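You operate a simulated robot arm through the tools that you are given. There is no shell and no other tool. Be economical: measure what you need, move in short steps, check, and stop when the job is done.

The job below is to be done with a simulated two-armed robot. You get a single attempt, and the scene is never put back.

Task
Pick up the brown flask with one hand, pass it to the other hand and put it on the blue-legged bench top. Set down upright: brown flask.

The check looks at the end state, three seconds after you hand in, the way a careful person would. Anything else that was tipped, shoved, dropped, spilled or broken makes it a failure.

Robot
Two 7-joint arms with two-finger parallel grippers on one trunk, on a base that drives. Base frame: it is fixed to the floor where the robot stands at the start and does not move with it; the origin is under the middle of the robot, x ahead of it, y to its left, z up. Lengths are in mm, angles in rad, forces in N, time in s.
The left shoulder is at the start at [60, 189, 1155], the right one opposite. With the tool pointing down near the work surface each hand reaches from about 100 to 660 mm from the robot's upright axis, wherever it stands, measured 20 degrees to its own side. Places, roughly: blue-legged bench top [-1200, 3100, 900]. Payload 3.43 kg a hand.
The TCP of each hand is the grasp point between the finger pads, 30 mm short of the fingertips. In the tool frame z runs along the fingers and y along their closing line. Largest opening 94 mm; finger width 28, thickness 10; the body of the gripper, 50 by 96 mm, starts 55 mm behind the TCP.
Orientation is that of the tool frame in the base frame, as a unit quaternion [x, y, z, w]. With the fingers straight down and closing along the base's y, the tool's x points along the base's -x, its y along +y and its z along -z.

Tools
- The arms move only by the tool servo_tool. It takes "left_increments", "right_increments" or both (then of equal length, played together; a hand with none holds still); each is one flat list of numbers, 7 for each row, row after row: the shift along the base's x, y, z in mm, then the turn, a rotation vector about the base's x, y, z in rad, then the finger opening in mm, from 0 to 94. In form: [tx, ty, tz, wx, wy, wz, jaw, tx, ty, tz, wx, wy, wz, jaw, ...]. A call has 1 to 10 rows; each row is the pose to reach, as a shift and turn from the pose commanded when the call began. Rows are played at 5 a second. More than 50 mm and 0.15 rad between two rows, or a gripper value outside its range, and nothing of the call is played. A pose out of reach is approached as far as the arm can. The call stops where the force on the tool passes 40 N (or 10 N more than at its start, if that is more) or the arm is blocked; 0.2 s more then pass. The fingers move at their own pace (about 153 mm/s each) and stop on an object; they squeeze with about 37 N. The grip force told is the motor's: it shows also when the fingers shut on nothing. Time passes only in rows, and 0.2 s behind the last, so rows that repeat a pose let the fingers close. It gives the time, the measured TCP pose, the force on the tool (base axes), the opening and the grip force at its end, in the units of the frame above (readings bear some noise), with the torque about the TCP (base axes, N m) and any sound that the robot's microphone picked up, and new pictures: "show" is both (left out), scene, wrist or none (wrist: the cameras of the hands that moved).
- Cameras (640 x 400 px; columns grow to the right, rows downward): "scene" is now at [18.1, -14.1, 1705]; the picture's right is [-0.17, -0.99, 0.00], its down [-0.76, 0.13, -0.63] and it looks along [0.63, -0.11, -0.77] (base axes); focal length 250 px, centre (320, 200). "left" rides on the left gripper at [76, -14, -103] in its tool frame; the picture's right is [0.18, 0.98, 0.00], its down [-0.75, 0.14, -0.64] and it looks along [-0.63, 0.12, 0.77] (tool axes); focal length 243 px, centre (320, 200). "right" rides on the right gripper at [76, 14, -103] in its tool frame; the picture's right is [-0.18, 0.98, 0.00], its down [-0.75, -0.14, -0.64] and it looks along [-0.63, -0.12, 0.77] (tool axes); focal length 243 px, centre (320, 200). There is no depth. A picture from a camera that has moved, and an enlarged one, comes with that camera's place and axes in the base frame and with its lens.
- lift_body(by): slides the trunk up (or, below 0, down) by that many mm; the arms and the scene camera ride with it, the base frame stays. It gives what a move gives, with no picture.
- steer(legs): drives the robot by 1 to 6 legs, each [ahead, left, turn to the left] in mm, mm and rad, along the robot's own axes; the way and the turn of a leg run together, so that a leg with both is an arc; at most 1500 mm and 3.142 rad a leg. The arms and the cameras ride along, it lands a little off, and it stops where it bumps. It gives what a move gives, and a new picture of the scene camera.
- turn_head(pan, tilt): turns the head with the scene camera to pan (to the left, within 1.501 rad either way) and tilt (down, from -0.506 to 1.204), counted from straight ahead of the robot. It gives what a move gives, and a new picture of the scene camera.
- enlarge(camera, box): a new picture of the part [left, top, right, bottom] of that camera's present view, enlarged. It takes no simulated time.
- hand_in(): hands the job in; it is judged then, once.

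Work in short steps. Places have to be worked out from the pictures, the camera data and where the tool is seen: move nearer, look again, correct. Check each grasp and each placing, and mend what went wrong. You have 120 turns and 260 pictures in all, those below and enlarged ones among them. Open the grippers and draw the arms clear of the work before you hand the job in, unless the task says otherwise; then end with one line.

The tools are called after ">>>" as name(argument=value, ...) on one line, values as JSON. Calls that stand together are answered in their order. servo_tool: Moves the arms, as the interface text tells. Its arguments: {"type":"object","properties":{"left_increments":{"type":"array"},"right_increments":{"type":"array"},"show":{"type":"string","enum":["both","scene","wrist","none"]}},"required":[]} The other tools are called the same way: lift_body (by) slides the trunk up or down; steer (legs) drives the base; turn_head (pan, tilt) turns the head that bears the scene camera; enlarge (camera, box) takes an enlarged picture of a part of a camera's view; hand_in () hands the job in.

At the start:

```text
clock: 0.0
left_tcp_pos: [409.3, 56.5, 1149.7]
left_tool_rot: [0.0, 1.0, 0.0, 0.0]
left_wrist_force: [0.0, 0.6, 0.1]
left_moment: [0.0, 0.0, 0.02]
left_gripper_width: 94.0
left_gripper_force: 0.1
right_tcp_pos: [334.7, -241.6, 1234.0]
right_tool_rot: [0.001, 1.0, 0.0, 0.0]
right_wrist_force: [-0.4, -0.3, 0.6]
right_moment: [-0.02, 0.0, -0.04]
right_gripper_width: 94.0
right_gripper_force: 0.1
trunk travel left (down, up): [-828.0, 162.0]
robot x, y, heading: [-0.2, -0.1, -0.001]
head pan, tilt: [-0.168, 0.883]
```

scene: 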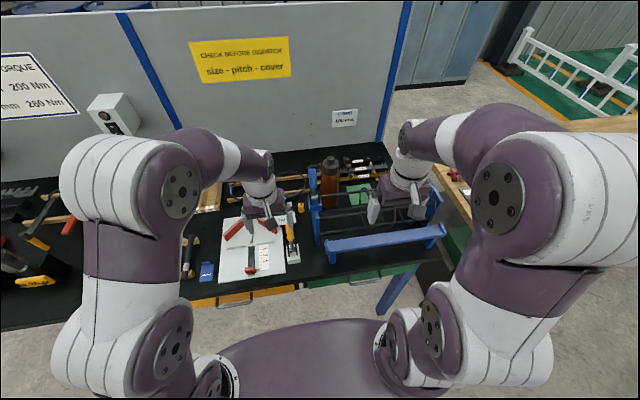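
right: 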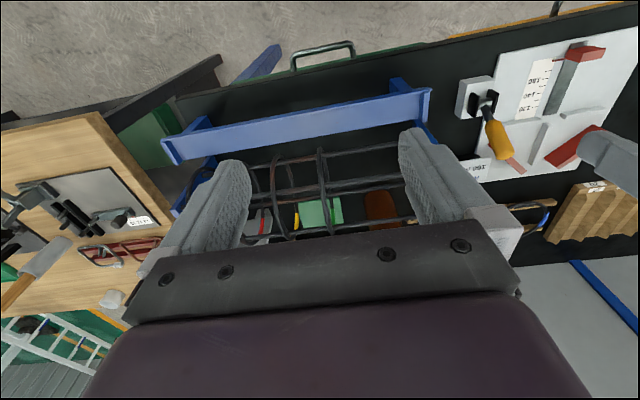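
left: 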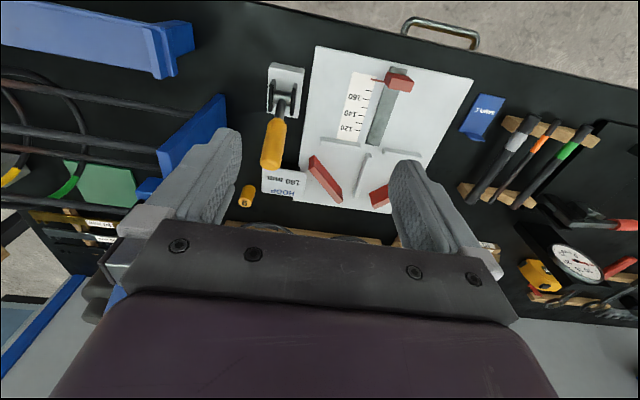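

The brown flask seems to stand near scene pixel (330,180), by a blue-ended rack. I enlarge to see it better.

>>> enlarge(camera="scene", box=[230, 130, 470, 280])

>>> enlarge(camera="right", box=[150, 60, 550, 260])

```text
2.67 times, centred on (350, 205) of scene
camera zoom: at [18.1, -14.1, 1705.0], right [-0.17, -0.99, 0.0], down [-0.76, 0.13, -0.63], along [0.63, -0.11, -0.77], focal length 666 px, centre (240, 187)
```

zoom: 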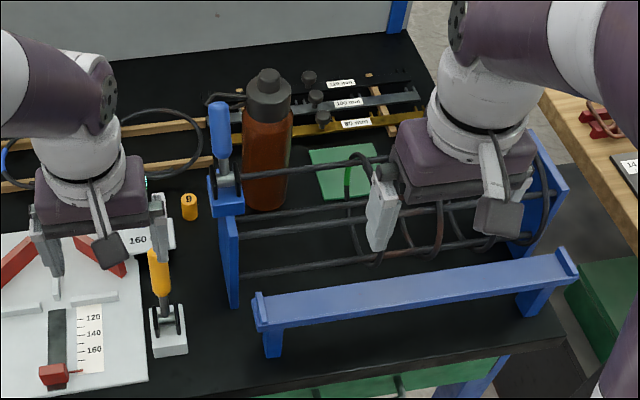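

```text
1.60 times, centred on (350, 160) of right
camera zoom: at [258.6, -229.3, 1338.1], right [0.18, 0.98, 0.0], down [0.75, -0.14, 0.64], along [0.63, -0.12, -0.77], focal length 388 px, centre (272, 264)
```

zoom: 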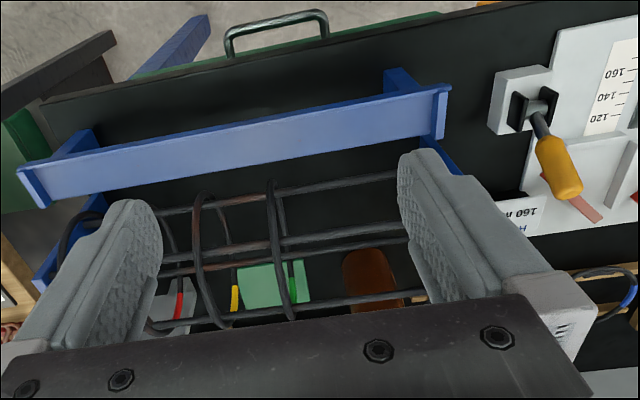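

The flask stands behind the hoop rack, roughly at [660,-165], about 260 tall. I raise the trunk for clearance and parallax, then look again.

>>> lift_body(by=150)

>>> turn_head(pan=-0.2, tilt=0.85)

>>> enlarge(camera="scene", box=[230, 130, 470, 280])

```text
clock: 1.8
left_tcp_pos: [408.2, 55.5, 1301.7]
left_tool_rot: [0.001, 1.0, 0.001, 0.0]
left_wrist_force: [0.2, -0.4, 0.4]
left_moment: [-0.01, 0.0, 0.01]
left_gripper_width: 94.0
left_gripper_force: 0.1
right_tcp_pos: [333.9, -241.6, 1385.1]
right_tool_rot: [0.0, 1.0, 0.001, 0.0]
right_wrist_force: [0.6, 1.1, 0.1]
right_moment: [0.0, 0.03, 0.01]
right_gripper_width: 93.9
right_gripper_force: 0.0
trunk travel left (down, up): [-978.0, 12.0]
robot x, y, heading: [1.2, -0.9, 0.001]
head pan, tilt: [-0.168, 0.883]
```

```text
clock: 2.4
left_tcp_pos: [408.9, 55.7, 1300.1]
left_tool_rot: [0.0, 1.0, 0.0, 0.0]
left_wrist_force: [-0.6, 0.2, -0.2]
left_moment: [-0.01, 0.02, 0.03]
left_gripper_width: 93.9
left_gripper_force: 0.0
right_tcp_pos: [333.7, -242.7, 1384.9]
right_tool_rot: [0.001, 1.0, -0.001, 0.0]
right_wrist_force: [-0.2, -0.3, 0.4]
right_moment: [-0.02, 0.0, 0.0]
right_gripper_width: 94.0
right_gripper_force: 0.0
trunk travel left (down, up): [-978.0, 12.0]
robot x, y, heading: [0.2, 1.3, 0.005]
head pan, tilt: [-0.201, 0.85]
camera scene: at [19.3, -17.0, 1857.6], right [-0.2, -0.98, 0.0], down [-0.74, 0.15, -0.66], along [0.65, -0.13, -0.75], focal length 250 px, centre (320, 200)
```

scene: 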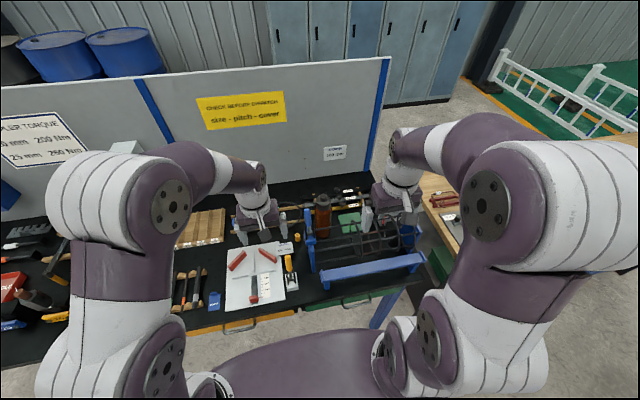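

```text
2.67 times, centred on (350, 205) of scene
camera zoom: at [19.3, -17.0, 1857.6], right [-0.2, -0.98, 0.0], down [-0.74, 0.15, -0.66], along [0.65, -0.13, -0.75], focal length 666 px, centre (240, 187)
```

zoom: 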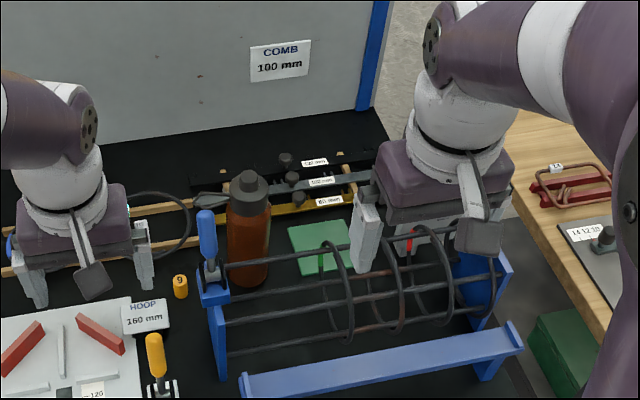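

Two views agree: flask axis about (656,-162), top about z 1145, cap about 62 wide; the clamp handle is near (590,-86), up to about 1150. I move the right hand above the flask, staying high.

>>> servo_tool(right_increments=[40, 10, -8, 0, 0, 0, 94, 80, 20, -16, 0, 0, 0, 94, 120, 30, -24, 0, 0, 0, 94, 160, 40, -32, 0, 0, 0, 94, 200, 50, -40, 0, 0, 0, 94, 240, 60, -48, 0, 0, 0, 94, 280, 70, -56, 0, 0, 0, 94, 321, 79, -64, 0, 0, 0, 94, 321, 79, -64, 0, 0, 0, 94])

>>> enlarge(camera="scene", box=[230, 130, 470, 280])

```text
clock: 4.4
left_tcp_pos: [409.7, 55.0, 1300.9]
left_tool_rot: [0.0, 1.0, 0.0, 0.0]
left_wrist_force: [-0.8, 0.4, 0.0]
left_moment: [0.04, -0.03, 0.04]
left_gripper_width: 93.9
left_gripper_force: 0.1
right_tcp_pos: [560.1, -172.8, 1263.9]
right_tool_rot: [0.0, 1.0, 0.0, 0.0]
right_wrist_force: [0.5, -0.2, 0.0]
right_moment: [0.0, 0.01, 0.01]
right_gripper_width: 94.0
right_gripper_force: 0.0
right hand out of reach, approached as far as the arm can: row 3, 4, 5, 6, 7, 8, 9
trunk travel left (down, up): [-978.0, 12.0]
robot x, y, heading: [-1.5, -0.4, 0.001]
head pan, tilt: [-0.201, 0.85]
camera scene: at [20.1, -17.0, 1857.6], right [-0.2, -0.98, 0.0], down [-0.74, 0.15, -0.66], along [0.65, -0.13, -0.75], focal length 250 px, centre (320, 200)
camera right: at [484.4, -158.6, 1367.9], right [0.18, 0.98, 0.0], down [0.75, -0.14, 0.64], along [0.63, -0.12, -0.77], focal length 243 px, centre (320, 200)
```

scene: 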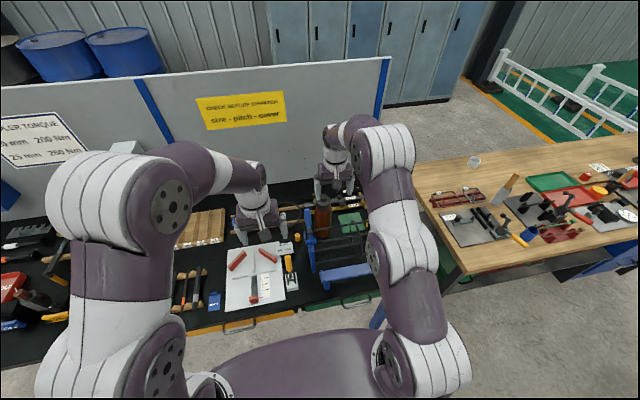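
right: 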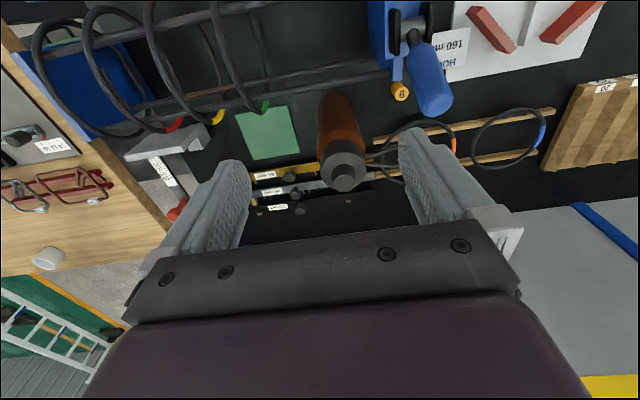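

```text
2.67 times, centred on (350, 205) of scene
camera zoom: at [20.1, -17.0, 1857.6], right [-0.2, -0.98, 0.0], down [-0.74, 0.15, -0.66], along [0.65, -0.13, -0.75], focal length 666 px, centre (240, 187)
```

zoom: 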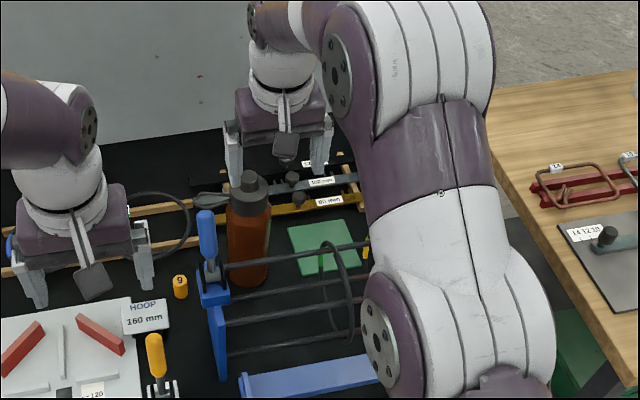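

Arm reach ends at x≈560, so I must drive closer by ~100 mm. I look down to judge the gap between the base and the bench.

>>> turn_head(pan=0.0, tilt=1.2)

```text
clock: 5.2
left_tcp_pos: [408.4, 54.9, 1301.6]
left_tool_rot: [0.0, 1.0, 0.0, 0.0]
left_wrist_force: [0.4, 0.0, 0.8]
left_moment: [0.0, 0.0, -0.01]
left_gripper_width: 94.3
left_gripper_force: 0.0
right_tcp_pos: [559.0, -171.1, 1265.9]
right_tool_rot: [0.0, 1.0, 0.0, 0.0]
right_wrist_force: [0.3, -0.2, -0.4]
right_moment: [0.01, 0.02, 0.03]
right_gripper_width: 94.0
right_gripper_force: 0.0
trunk travel left (down, up): [-978.0, 12.0]
robot x, y, heading: [0.2, 0.4, 0.004]
head pan, tilt: [0.0, 1.201]
camera scene: at [-1.9, -1.5, 1833.9], right [0.0, -1.0, 0.0], down [-0.93, 0.0, -0.36], along [0.36, 0.0, -0.93], focal length 250 px, centre (320, 200)
```

scene: 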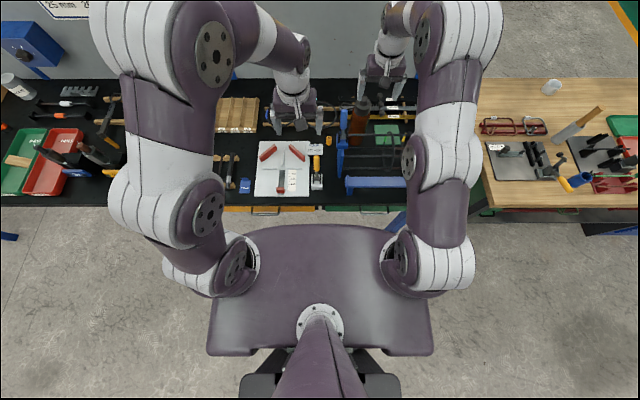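

The trunk plate ends near x≈200 and the bench edge is near x≈340–380, so there seems to be room. I drive forward 90 mm in two legs.

>>> steer(legs=[[50, 0, 0], [40, 0, 0]])

```text
clock: 6.6
left_tcp_pos: [488.0, 53.4, 1304.4]
left_tool_rot: [0.0, 1.0, 0.0, 0.005]
left_wrist_force: [-2.0, -0.3, -0.2]
left_moment: [0.03, -0.16, 0.0]
left_gripper_width: 94.1
left_gripper_force: 0.1
right_tcp_pos: [638.9, -172.7, 1270.7]
right_tool_rot: [0.0, 1.0, 0.0, 0.005]
right_wrist_force: [-1.0, -0.4, 1.0]
right_moment: [-0.01, -0.13, 0.0]
right_gripper_width: 94.1
right_gripper_force: 0.0
trunk travel left (down, up): [-978.0, 12.0]
robot x, y, heading: [89.9, -1.2, -0.0]
head pan, tilt: [0.0, 1.201]
camera scene: at [72.9, -1.5, 1833.9], right [0.0, -1.0, 0.0], down [-0.93, 0.0, -0.37], along [0.37, 0.0, -0.93], focal length 250 px, centre (320, 200)
```

scene: 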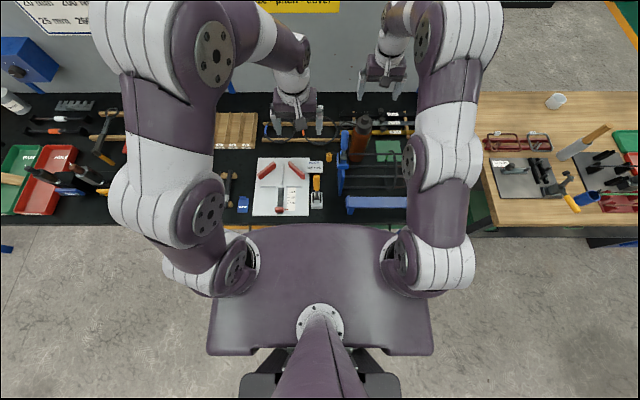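

Driven without a bump. Now I align the right hand over the flask (about +12,+10) and lower it toward z 1230 to look.

>>> servo_tool(right_increments=[0, 4, -15, 0, 0, 0, 94, 3, 9, -35, 0, 0, 0, 94, 3, 9, -35, 0, 0, 0, 94])

>>> turn_head(pan=-0.25, tilt=0.85)

>>> enlarge(camera="scene", box=[240, 110, 400, 210])

```text
clock: 7.4
left_tcp_pos: [497.4, 55.5, 1303.0]
left_tool_rot: [0.0, 1.0, 0.0, 0.002]
left_wrist_force: [0.1, -0.2, 0.5]
left_moment: [0.01, -0.01, 0.03]
left_gripper_width: 93.9
left_gripper_force: 0.0
right_tcp_pos: [651.3, -161.5, 1230.5]
right_tool_rot: [0.001, 1.0, 0.001, 0.001]
right_wrist_force: [-0.4, 0.5, 0.8]
right_moment: [-0.03, -0.02, -0.02]
right_gripper_width: 94.1
right_gripper_force: 0.1
trunk travel left (down, up): [-978.0, 12.0]
robot x, y, heading: [90.4, 1.9, 0.0]
head pan, tilt: [0.0, 1.201]
camera scene: at [86.3, -1.4, 1833.9], right [0.0, -1.0, 0.0], down [-0.93, 0.0, -0.36], along [0.36, 0.0, -0.93], focal length 250 px, centre (320, 200)
camera right: at [575.4, -148.9, 1333.9], right [0.18, 0.98, 0.0], down [0.75, -0.14, 0.64], along [0.63, -0.12, -0.77], focal length 243 px, centre (320, 200)
```

scene: 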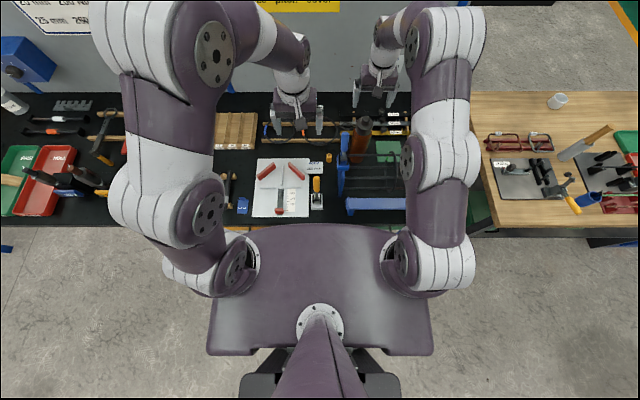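
right: 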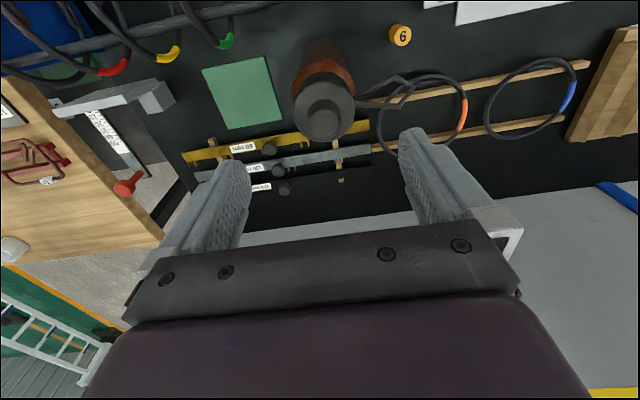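

```text
clock: 8.2
left_tcp_pos: [500.1, 55.2, 1300.2]
left_tool_rot: [0.0, 1.0, -0.001, 0.0]
left_wrist_force: [0.5, 0.2, -0.5]
left_moment: [0.03, -0.01, -0.01]
left_gripper_width: 93.9
left_gripper_force: 0.0
right_tcp_pos: [652.7, -162.6, 1230.2]
right_tool_rot: [0.0, 1.0, 0.0, -0.001]
right_wrist_force: [-0.4, 0.2, 0.2]
right_moment: [-0.02, -0.01, -0.01]
right_gripper_width: 94.2
right_gripper_force: 0.0
trunk travel left (down, up): [-978.0, 12.0]
robot x, y, heading: [91.1, 0.8, -0.002]
head pan, tilt: [-0.25, 0.85]
camera scene: at [109.9, -20.7, 1857.5], right [-0.25, -0.97, 0.0], down [-0.73, 0.19, -0.66], along [0.64, -0.16, -0.75], focal length 250 px, centre (320, 200)
```

scene: 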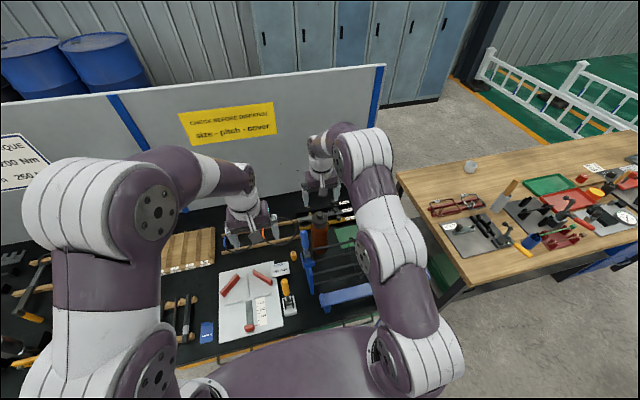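

```text
4.00 times, centred on (320, 160) of scene
camera zoom: at [109.9, -20.7, 1857.5], right [-0.25, -0.97, 0.0], down [-0.73, 0.19, -0.66], along [0.64, -0.16, -0.75], focal length 1000 px, centre (320, 360)
```

zoom: 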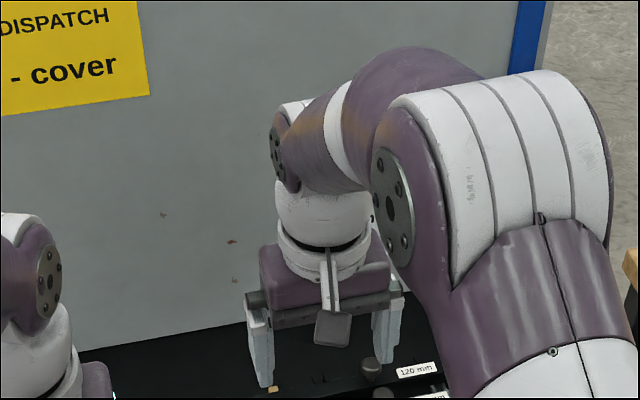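

The wrist view puts the knob at about (651,-161), right under the TCP. I descend to z≈1165 and check before straddling the cap.

>>> servo_tool(right_increments=[-1, 1, -22, 0, 0, 0, 94, -1, 1, -44, 0, 0, 0, 94, -1, 1, -65, 0, 0, 0, 94, -1, 1, -65, 0, 0, 0, 94])

>>> enlarge(camera="scene", box=[260, 150, 380, 290])

```text
clock: 9.2
left_tcp_pos: [498.7, 55.7, 1300.8]
left_tool_rot: [0.001, 1.0, 0.0, 0.0]
left_wrist_force: [-0.2, -0.5, 0.4]
left_moment: [0.01, 0.06, 0.0]
left_gripper_width: 94.1
left_gripper_force: 0.1
right_tcp_pos: [651.3, -163.1, 1165.6]
right_tool_rot: [0.0, 1.0, 0.0, 0.001]
right_wrist_force: [0.1, -0.3, -0.1]
right_moment: [0.01, 0.01, 0.01]
right_gripper_width: 93.9
right_gripper_force: 0.1
trunk travel left (down, up): [-978.0, 12.0]
robot x, y, heading: [83.9, -1.1, -0.001]
head pan, tilt: [-0.25, 0.85]
camera scene: at [107.8, -20.7, 1857.6], right [-0.25, -0.97, 0.0], down [-0.73, 0.19, -0.66], along [0.64, -0.16, -0.75], focal length 250 px, centre (320, 200)
camera right: at [575.5, -149.6, 1269.1], right [0.18, 0.98, 0.0], down [0.75, -0.14, 0.64], along [0.63, -0.12, -0.77], focal length 243 px, centre (320, 200)
```

scene: 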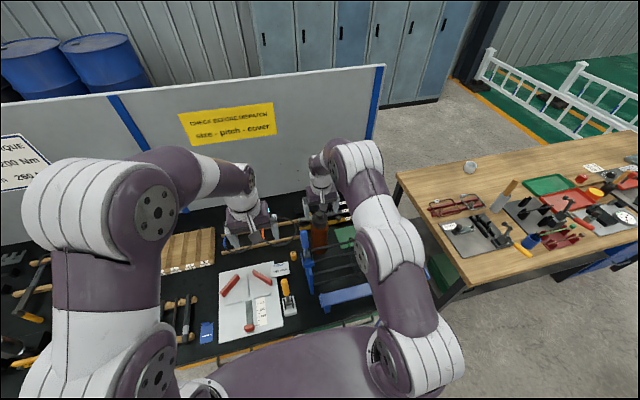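
right: 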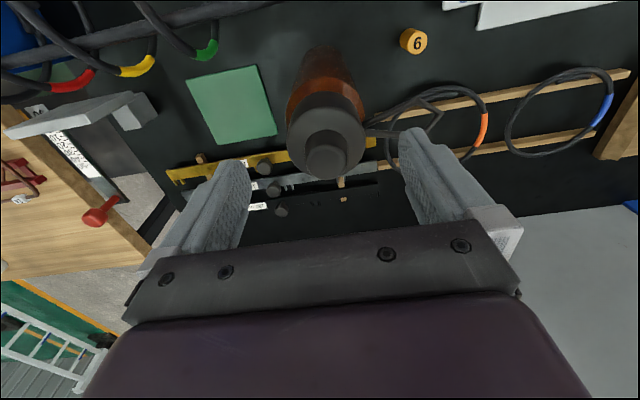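

```text
2.86 times, centred on (320, 220) of scene
camera zoom: at [107.8, -20.7, 1857.6], right [-0.25, -0.97, 0.0], down [-0.73, 0.19, -0.66], along [0.64, -0.16, -0.75], focal length 714 px, centre (320, 143)
```

zoom: 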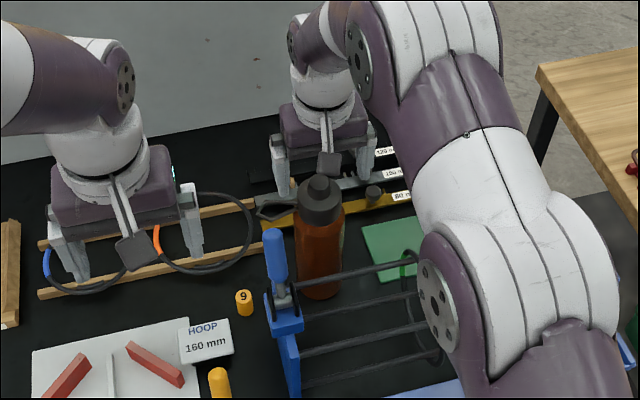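

Alignment is within a few mm; I shift -3,+2 and descend to z≈1108, then view.

>>> servo_tool(right_increments=[-3, 2, -20, 0, 0, 0, 94, -3, 2, -40, 0, 0, 0, 94, -3, 2, -57, 0, 0, 0, 94, -3, 2, -57, 0, 0, 0, 94])

>>> enlarge(camera="scene", box=[260, 150, 380, 290])

```text
clock: 10.2
left_tcp_pos: [497.9, 55.9, 1301.4]
left_tool_rot: [0.0, 1.0, 0.0, 0.0]
left_wrist_force: [0.4, -0.3, -0.2]
left_moment: [-0.02, -0.05, -0.01]
left_gripper_width: 94.0
left_gripper_force: 0.0
right_tcp_pos: [647.0, -159.0, 1108.5]
right_tool_rot: [0.0, 1.0, 0.0, 0.0]
right_wrist_force: [0.2, -1.0, 0.9]
right_moment: [-0.02, 0.02, -0.01]
right_gripper_width: 94.1
right_gripper_force: 0.0
trunk travel left (down, up): [-978.0, 12.0]
robot x, y, heading: [90.6, -1.3, -0.007]
head pan, tilt: [-0.25, 0.85]
camera scene: at [108.1, -20.7, 1857.6], right [-0.25, -0.97, 0.0], down [-0.73, 0.19, -0.66], along [0.64, -0.16, -0.75], focal length 250 px, centre (320, 200)
camera right: at [571.6, -146.4, 1212.2], right [0.18, 0.98, 0.0], down [0.75, -0.14, 0.64], along [0.63, -0.12, -0.77], focal length 243 px, centre (320, 200)
```

scene: 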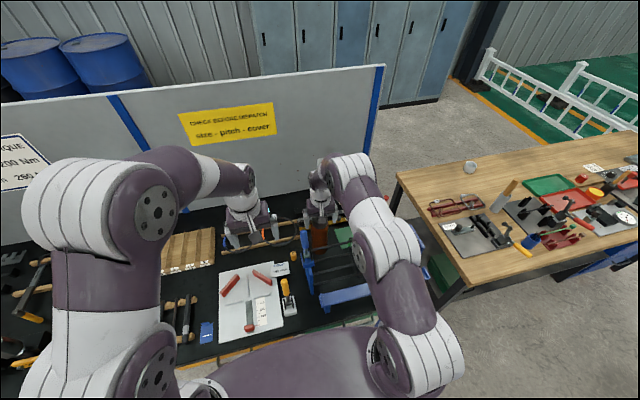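
right: 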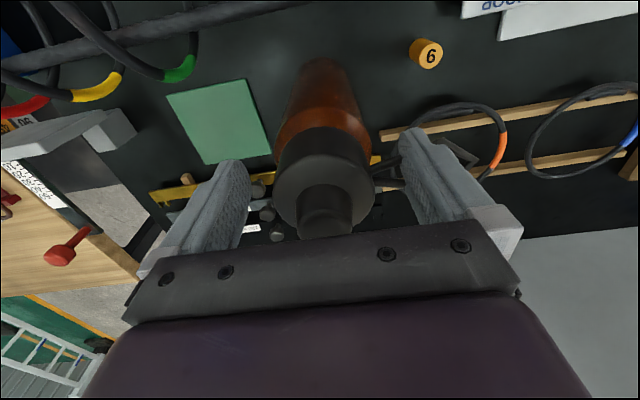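

```text
2.86 times, centred on (320, 220) of scene
camera zoom: at [108.1, -20.7, 1857.6], right [-0.25, -0.97, 0.0], down [-0.73, 0.19, -0.66], along [0.64, -0.16, -0.75], focal length 714 px, centre (320, 143)
```

zoom: 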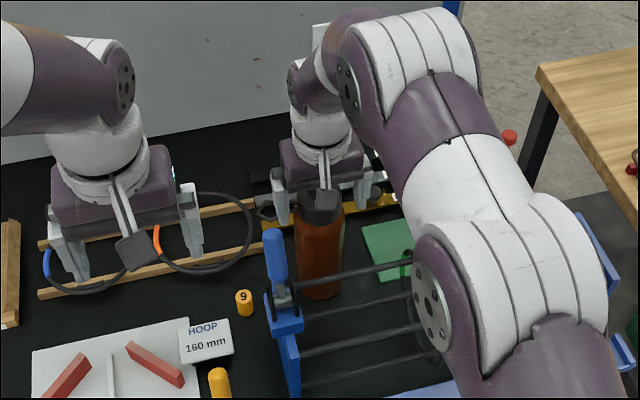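

The cap is centred between the pads. I close the right gripper.

>>> servo_tool(right_increments=[0, 0, 0, 0, 0, 0, 40, 0, 0, 0, 0, 0, 0, 40, 0, 0, 0, 0, 0, 0, 40, 0, 0, 0, 0, 0, 0, 40], show="wrist")

```text
clock: 11.2
left_tcp_pos: [499.3, 55.2, 1301.7]
left_tool_rot: [0.0, 1.0, 0.0, 0.0]
left_wrist_force: [0.5, 0.4, 0.1]
left_moment: [-0.02, -0.01, -0.02]
left_gripper_width: 94.1
left_gripper_force: 0.1
right_tcp_pos: [646.5, -159.9, 1109.6]
right_tool_rot: [0.001, 1.0, 0.0, -0.001]
right_wrist_force: [0.3, 1.3, -0.1]
right_moment: [0.1, 0.03, -0.06]
right_gripper_width: 54.6
right_gripper_force: 36.5
trunk travel left (down, up): [-978.0, 12.0]
robot x, y, heading: [93.0, -0.2, 0.003]
head pan, tilt: [-0.25, 0.85]
camera right: at [571.6, -146.4, 1212.4], right [0.18, 0.98, 0.0], down [0.75, -0.14, 0.64], along [0.63, -0.12, -0.77], focal length 243 px, centre (320, 200)
```

right: 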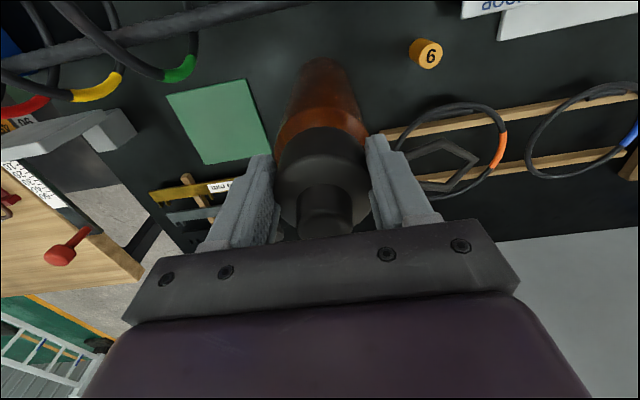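

Gripped at 54.6 mm. I lift slowly 40 mm and check weight and slip.

>>> servo_tool(right_increments=[0, 0, 8, 0, 0, 0, 40, 0, 0, 16, 0, 0, 0, 40, 0, 0, 28, 0, 0, 0, 40, 0, 0, 40, 0, 0, 0, 40, 0, 0, 40, 0, 0, 0, 40])

```text
clock: 12.4
left_tcp_pos: [499.2, 54.7, 1301.8]
left_tool_rot: [0.0, 1.0, 0.0, 0.0]
left_wrist_force: [-0.2, 0.7, -0.3]
left_moment: [-0.02, 0.02, -0.04]
left_gripper_width: 94.1
left_gripper_force: 0.0
right_tcp_pos: [649.0, -161.2, 1147.6]
right_tool_rot: [0.0, 1.0, 0.0, 0.0]
right_wrist_force: [0.2, -0.5, -4.7]
right_moment: [-0.02, 0.05, -0.01]
right_gripper_width: 54.7
right_gripper_force: 36.9
trunk travel left (down, up): [-978.0, 12.0]
robot x, y, heading: [91.1, 1.8, 0.003]
head pan, tilt: [-0.25, 0.85]
camera scene: at [109.0, -20.9, 1857.5], right [-0.25, -0.97, 0.0], down [-0.73, 0.19, -0.66], along [0.64, -0.16, -0.75], focal length 250 px, centre (320, 200)
camera right: at [573.3, -147.9, 1251.4], right [0.18, 0.98, 0.0], down [0.75, -0.14, 0.64], along [0.63, -0.12, -0.77], focal length 243 px, centre (320, 200)
```

scene: 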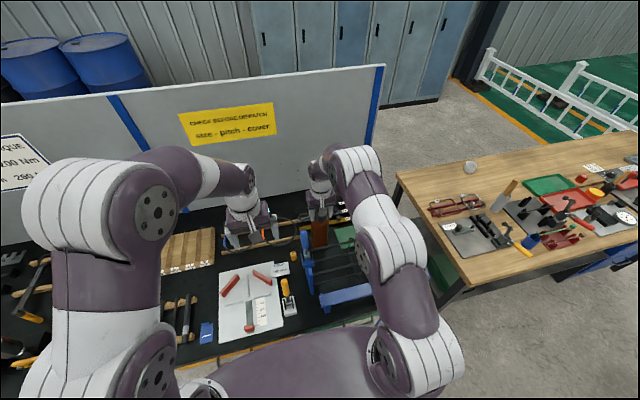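
right: 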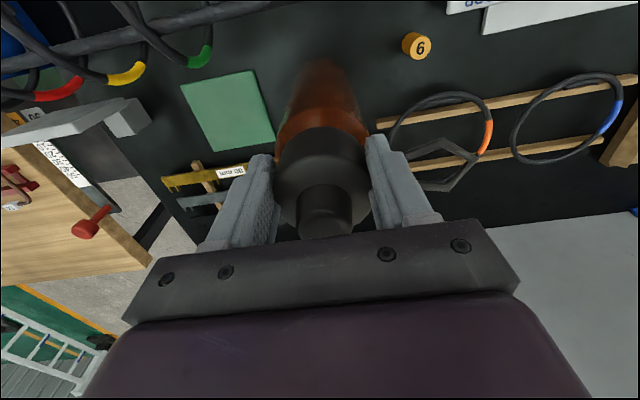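

Held firmly, weight ~5 N. I raise it straight up ~115 mm to clear the rack.

>>> servo_tool(right_increments=[0, 0, 20, 0, 0, 0, 40, 0, -2, 40, 0, 0, 0, 40, 0, -4, 60, 0, 0, 0, 40, 0, -6, 80, 0, 0, 0, 40, 0, -8, 100, 0, 0, 0, 40, 0, -10, 113, 0, 0, 0, 40, 0, -10, 113, 0, 0, 0, 40], show="scene")

>>> enlarge(camera="scene", box=[260, 130, 380, 270])

```text
clock: 14.0
left_tcp_pos: [498.9, 54.2, 1300.9]
left_tool_rot: [0.0, 1.0, 0.0, 0.0]
left_wrist_force: [0.5, -0.2, 0.6]
left_moment: [-0.02, 0.01, -0.03]
left_gripper_width: 94.0
left_gripper_force: 0.0
right_tcp_pos: [648.5, -172.2, 1260.2]
right_tool_rot: [0.0, 1.0, 0.0, 0.0]
right_wrist_force: [-0.8, 0.7, -3.9]
right_moment: [-0.01, 0.02, 0.02]
right_gripper_width: 54.1
right_gripper_force: 36.8
trunk travel left (down, up): [-978.0, 12.0]
robot x, y, heading: [88.0, 1.2, 0.001]
head pan, tilt: [-0.25, 0.85]
camera scene: at [109.3, -21.0, 1857.5], right [-0.25, -0.97, 0.0], down [-0.73, 0.19, -0.66], along [0.64, -0.16, -0.75], focal length 250 px, centre (320, 200)
```

scene: 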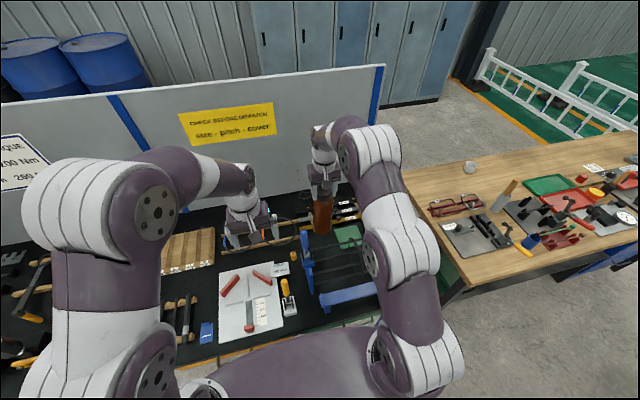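

```text
2.86 times, centred on (320, 200) of scene
camera zoom: at [109.3, -21.0, 1857.5], right [-0.25, -0.97, 0.0], down [-0.73, 0.19, -0.66], along [0.64, -0.16, -0.75], focal length 714 px, centre (320, 200)
```

zoom: 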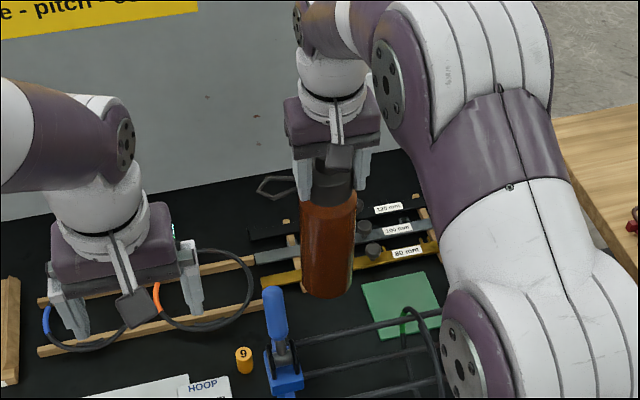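

The flask base is now near z≈1035. I retract the right hand while rising, keeping to the right of the clamp handle.

>>> servo_tool(right_increments=[-15, -4, 12, 0, 0, 0, 40, -30, -8, 24, 0, 0, 0, 40, -50, -12, 38, 0, 0, 0, 40, -70, -16, 52, 0, 0, 0, 40, -95, -18, 65, 0, 0, 0, 40, -120, -20, 80, 0, 0, 0, 40, -145, -20, 90, 0, 0, 0, 40, -170, -20, 100, 0, 0, 0, 40, -200, -20, 110, 0, 0, 0, 40, -200, -20, 110, 0, 0, 0, 40])

```text
clock: 16.2
left_tcp_pos: [499.3, 56.8, 1300.4]
left_tool_rot: [0.0, 1.0, 0.0, 0.0]
left_wrist_force: [0.0, 0.7, 0.1]
left_moment: [0.02, -0.01, 0.0]
left_gripper_width: 94.3
left_gripper_force: 0.1
right_tcp_pos: [446.9, -189.2, 1369.9]
right_tool_rot: [0.0, 1.0, 0.0, 0.0]
right_wrist_force: [0.5, -0.8, -4.4]
right_moment: [0.01, 0.06, 0.0]
right_gripper_width: 54.3
right_gripper_force: 36.4
trunk travel left (down, up): [-978.0, 12.0]
robot x, y, heading: [91.7, 1.9, -0.007]
head pan, tilt: [-0.25, 0.85]
camera scene: at [109.3, -21.0, 1857.5], right [-0.25, -0.97, 0.0], down [-0.73, 0.19, -0.66], along [0.64, -0.16, -0.75], focal length 250 px, centre (320, 200)
camera right: at [371.3, -176.0, 1473.3], right [0.18, 0.98, 0.0], down [0.75, -0.14, 0.64], along [0.63, -0.12, -0.77], focal length 243 px, centre (320, 200)
```

scene: 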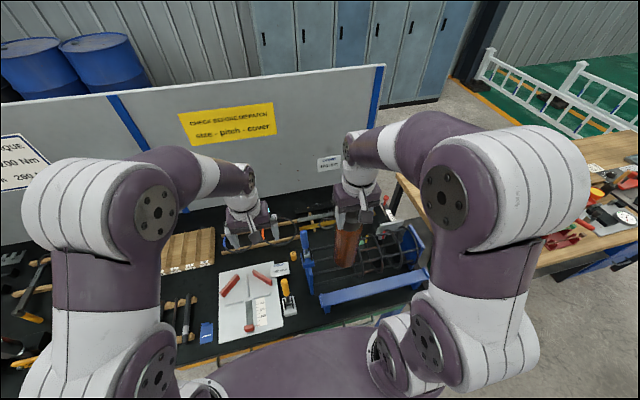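
right: 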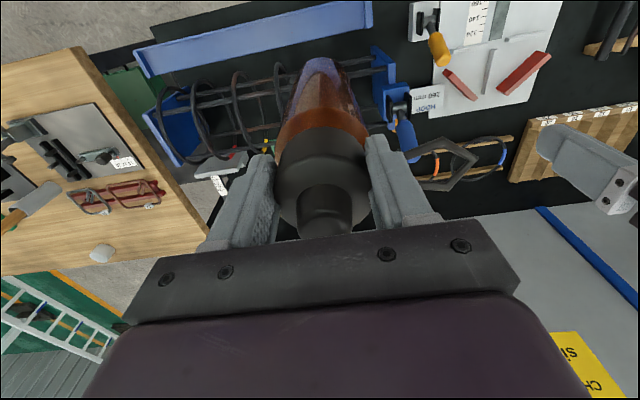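

Clear of the rack. I back the base off 350 mm to have free room for the handover, after a look behind-left for obstacles.

>>> turn_head(pan=1.5, tilt=0.4)

>>> steer(legs=[[-120, 0, 0]])

```text
clock: 18.0
left_tcp_pos: [499.3, 55.0, 1301.3]
left_tool_rot: [0.0, 1.0, 0.0, 0.0]
left_wrist_force: [-0.4, -0.9, -0.3]
left_moment: [0.0, 0.0, 0.04]
left_gripper_width: 94.0
left_gripper_force: 0.1
right_tcp_pos: [445.9, -189.6, 1370.7]
right_tool_rot: [0.0, 1.0, 0.0, 0.0]
right_wrist_force: [0.3, 0.0, -4.2]
right_moment: [0.02, 0.05, -0.01]
right_gripper_width: 54.3
right_gripper_force: 37.4
trunk travel left (down, up): [-978.0, 12.0]
robot x, y, heading: [86.6, 0.2, 0.0]
head pan, tilt: [1.499, 0.4]
camera scene: at [39.5, 90.7, 1896.7], right [1.0, -0.07, 0.0], down [-0.03, -0.39, -0.92], along [0.07, 0.92, -0.39], focal length 250 px, centre (320, 200)
```

scene: 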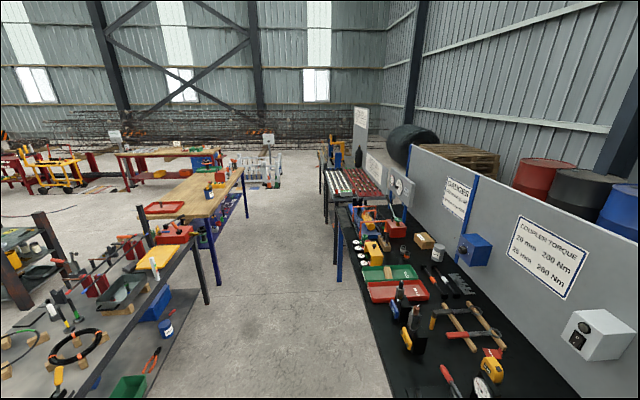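

```text
clock: 19.2
left_tcp_pos: [382.7, 55.5, 1301.0]
left_tool_rot: [-0.001, 1.0, 0.0, -0.001]
left_wrist_force: [0.4, -0.5, -0.6]
left_moment: [0.01, -0.01, -0.02]
left_gripper_width: 93.9
left_gripper_force: 0.1
right_tcp_pos: [329.9, -188.7, 1368.7]
right_tool_rot: [-0.001, 1.0, -0.001, -0.001]
right_wrist_force: [1.0, -0.2, -4.2]
right_moment: [0.03, 0.07, 0.04]
right_gripper_width: 54.0
right_gripper_force: 36.8
trunk travel left (down, up): [-978.0, 12.0]
robot x, y, heading: [-31.5, -1.4, 0.005]
head pan, tilt: [1.499, 0.4]
camera scene: at [-76.0, 90.6, 1896.8], right [1.0, -0.07, 0.0], down [-0.03, -0.39, -0.92], along [0.06, 0.92, -0.39], focal length 250 px, centre (320, 200)
```

scene: 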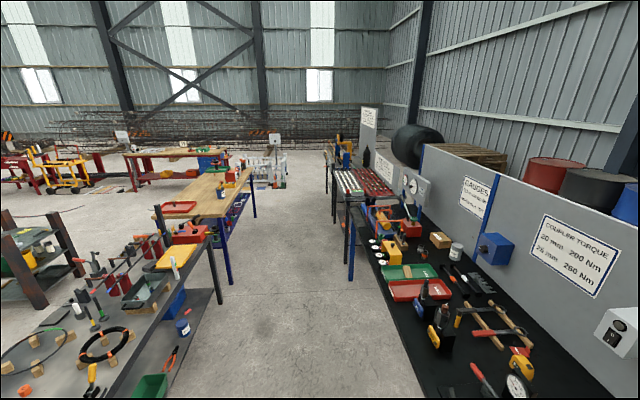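

The blue-legged wooden bench shows near (212,182), its long side facing the aisle. I enlarge to study it.

>>> enlarge(camera="scene", box=[140, 130, 300, 300])

```text
2.35 times, centred on (220, 215) of scene
camera zoom: at [-76.0, 90.6, 1896.8], right [1.0, -0.07, 0.0], down [-0.03, -0.39, -0.92], along [0.06, 0.92, -0.39], focal length 588 px, centre (555, 165)
```

zoom: 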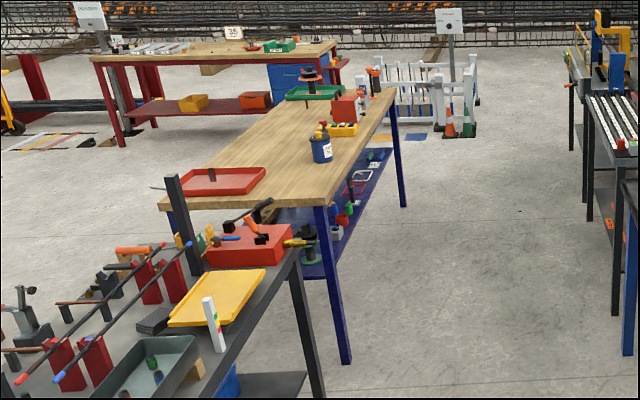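

The wooden blue-legged top spans about x −1415…−820, y 2120…3740, with free space near (−960, 2330). First I back off a bit more and turn left to face down the aisle.

>>> steer(legs=[[-100, 0, 0], [0, 0, 1.571]])

>>> turn_head(pan=0.5, tilt=0.5)

```text
clock: 24.2
left_tcp_pos: [-183.6, 410.3, 1301.5]
left_tool_rot: [-0.705, 0.709, -0.001, 0.0]
left_wrist_force: [0.2, 0.3, -0.4]
left_moment: [0.04, 0.01, 0.02]
left_gripper_width: 94.0
left_gripper_force: 0.1
right_tcp_pos: [60.1, 355.4, 1369.6]
right_tool_rot: [-0.705, 0.709, 0.0, 0.0]
right_wrist_force: [0.5, 0.0, -5.1]
right_moment: [-0.05, 0.01, 0.01]
right_gripper_width: 53.8
right_gripper_force: 36.9
trunk travel left (down, up): [-978.0, 12.0]
robot x, y, heading: [-130.1, 0.7, 1.568]
head pan, tilt: [1.499, 0.4]
camera scene: at [-220.6, -53.8, 1896.7], right [0.08, 1.0, 0.0], down [0.39, -0.03, -0.92], along [-0.92, 0.07, -0.39], focal length 250 px, centre (320, 200)
```

scene: 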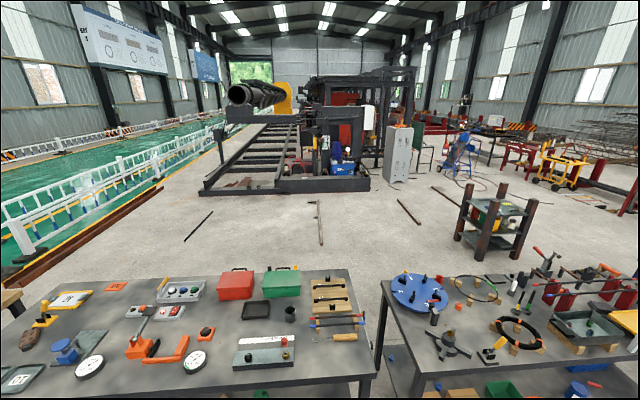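

```text
clock: 25.5
left_tcp_pos: [-184.9, 409.0, 1301.2]
left_tool_rot: [-0.705, 0.709, 0.0, -0.001]
left_wrist_force: [-0.1, -0.6, -0.5]
left_moment: [0.02, 0.0, -0.01]
left_gripper_width: 94.1
left_gripper_force: 0.0
right_tcp_pos: [58.9, 356.0, 1370.2]
right_tool_rot: [-0.706, 0.709, 0.0, 0.001]
right_wrist_force: [-0.2, -0.8, -5.0]
right_moment: [-0.08, 0.01, 0.02]
right_gripper_width: 53.8
right_gripper_force: 37.3
trunk travel left (down, up): [-978.0, 12.0]
robot x, y, heading: [-131.9, -0.6, 1.569]
head pan, tilt: [0.499, 0.499]
camera scene: at [-171.8, 19.2, 1887.6], right [0.88, 0.48, 0.0], down [0.23, -0.42, -0.88], along [-0.42, 0.77, -0.48], focal length 250 px, centre (320, 200)
```

scene: 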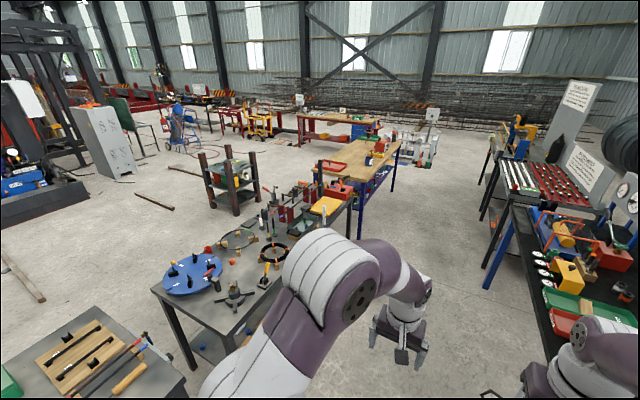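

The floor ahead is free here, so I hand over here: right hand brings the flask to about (19,500), and the left hand pitches to horizontal (pointing forward) on its own side.

>>> servo_tool(right_increments=[-4, 14, -8, 0, 0, 0, 40, -8, 28, -16, 0, 0, 0, 40, -12, 42, -24, 0, 0, 0, 40, -16, 56, -32, 0, 0, 0, 40, -20, 70, -40, 0, 0, 0, 40, -24, 84, -48, 0, 0, 0, 40, -28, 98, -56, 0, 0, 0, 40, -32, 112, -64, 0, 0, 0, 40, -36, 128, -72, 0, 0, 0, 40, -40, 144, -80, 0, 0, 0, 40], left_increments=[0, 4, -6, 0.145, 0, 0, 94, 0, 8, -12, 0.29, 0, 0, 94, 0, 12, -18, 0.435, 0, 0, 94, 0, 16, -24, 0.58, 0, 0, 94, 0, 20, -30, 0.725, 0, 0, 94, 0, 24, -36, 0.87, 0, 0, 94, 0, 28, -42, 1.015, 0, 0, 94, 0, 32, -48, 1.16, 0, 0, 94, 0, 36, -54, 1.305, 0, 0, 94, 0, 40, -60, 1.45, 0, 0, 94])

```text
clock: 27.7
left_tcp_pos: [-182.9, 508.0, 1305.6]
left_tool_rot: [-0.536, 0.543, 0.455, 0.458]
left_wrist_force: [-0.5, 0.1, -0.2]
left_moment: [-0.03, -0.03, -0.01]
left_gripper_width: 94.1
left_gripper_force: 0.0
left hand out of reach, approached as far as the arm can: row 9, 10
right_tcp_pos: [20.5, 501.8, 1287.2]
right_tool_rot: [-0.705, 0.709, -0.001, 0.0]
right_wrist_force: [0.0, -0.5, -4.2]
right_moment: [-0.1, 0.0, 0.01]
right_gripper_width: 54.1
right_gripper_force: 36.7
trunk travel left (down, up): [-978.0, 12.0]
robot x, y, heading: [-130.9, -1.8, 1.568]
head pan, tilt: [0.499, 0.499]
camera scene: at [-172.4, 22.0, 1887.5], right [0.88, 0.47, 0.0], down [0.23, -0.42, -0.88], along [-0.42, 0.77, -0.48], focal length 250 px, centre (320, 200)
camera right: at [6.3, 425.2, 1391.9], right [-0.98, 0.19, 0.0], down [0.14, 0.75, 0.64], along [0.12, 0.63, -0.77], focal length 243 px, centre (320, 200)
camera left: at [-168.3, 395.1, 1246.4], right [-0.98, -0.02, -0.18], down [-0.14, -0.51, 0.85], along [-0.11, 0.86, 0.5], focal length 243 px, centre (320, 200)
```

scene: 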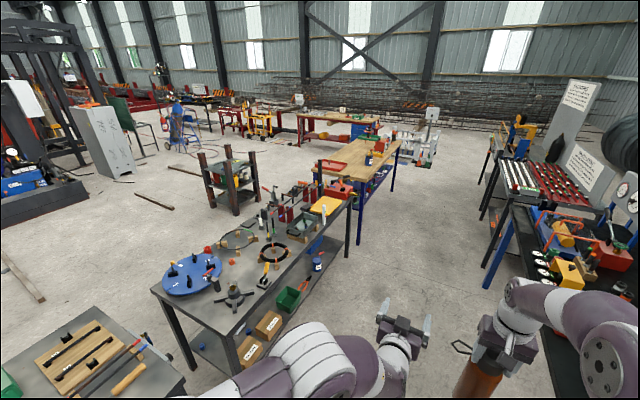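
right: 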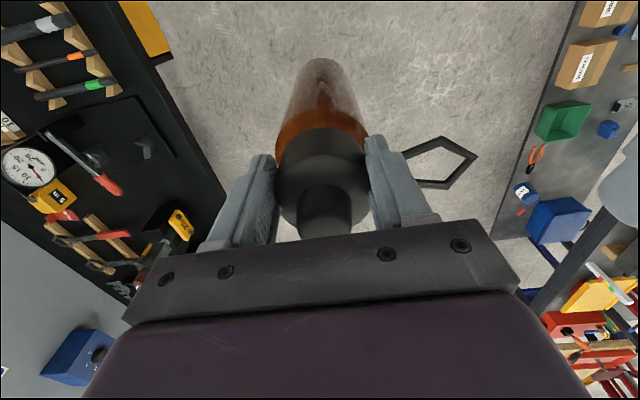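
left: 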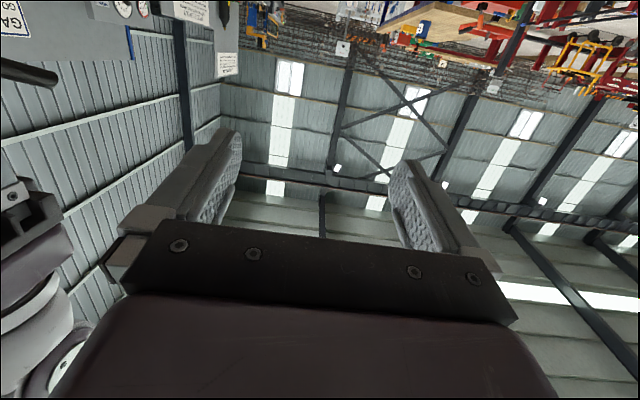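

The flask carries a pentagon-shaped loop near its cap, sticking out toward the left hand. I enlarge to find its height.

>>> turn_head(pan=-0.1, tilt=0.8)

>>> enlarge(camera="scene", box=[280, 130, 480, 290])

```text
clock: 28.7
left_tcp_pos: [-181.2, 507.0, 1305.2]
left_tool_rot: [-0.537, 0.543, 0.455, 0.457]
left_wrist_force: [-0.2, -0.3, 0.4]
left_moment: [0.04, -0.01, -0.01]
left_gripper_width: 94.5
left_gripper_force: 0.1
right_tcp_pos: [20.7, 499.6, 1290.1]
right_tool_rot: [-0.705, 0.709, 0.0, -0.001]
right_wrist_force: [0.1, 0.1, -4.9]
right_moment: [-0.04, 0.01, -0.02]
right_gripper_width: 53.8
right_gripper_force: 36.6
trunk travel left (down, up): [-978.0, 12.0]
robot x, y, heading: [-129.5, 1.1, 1.565]
head pan, tilt: [-0.099, 0.799]
camera scene: at [-120.3, 19.2, 1861.6], right [0.99, -0.1, 0.0], down [-0.07, -0.71, -0.7], along [0.07, 0.69, -0.72], focal length 250 px, centre (320, 200)
```

scene: 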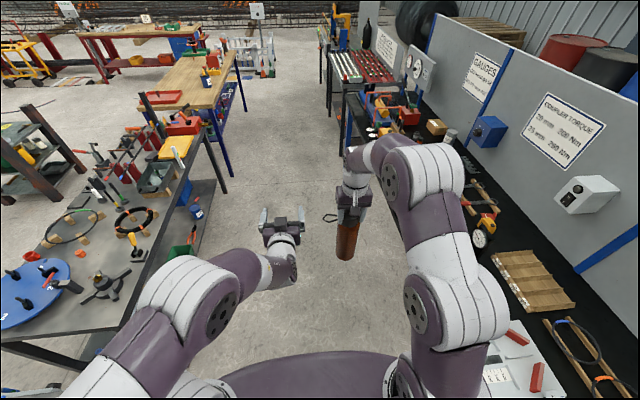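

```text
2.50 times, centred on (380, 210) of scene
camera zoom: at [-120.3, 19.2, 1861.6], right [0.99, -0.1, 0.0], down [-0.07, -0.71, -0.7], along [0.07, 0.69, -0.72], focal length 625 px, centre (170, 175)
```

zoom: 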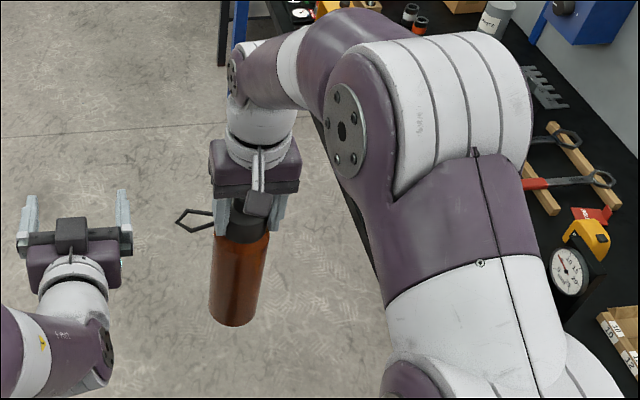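

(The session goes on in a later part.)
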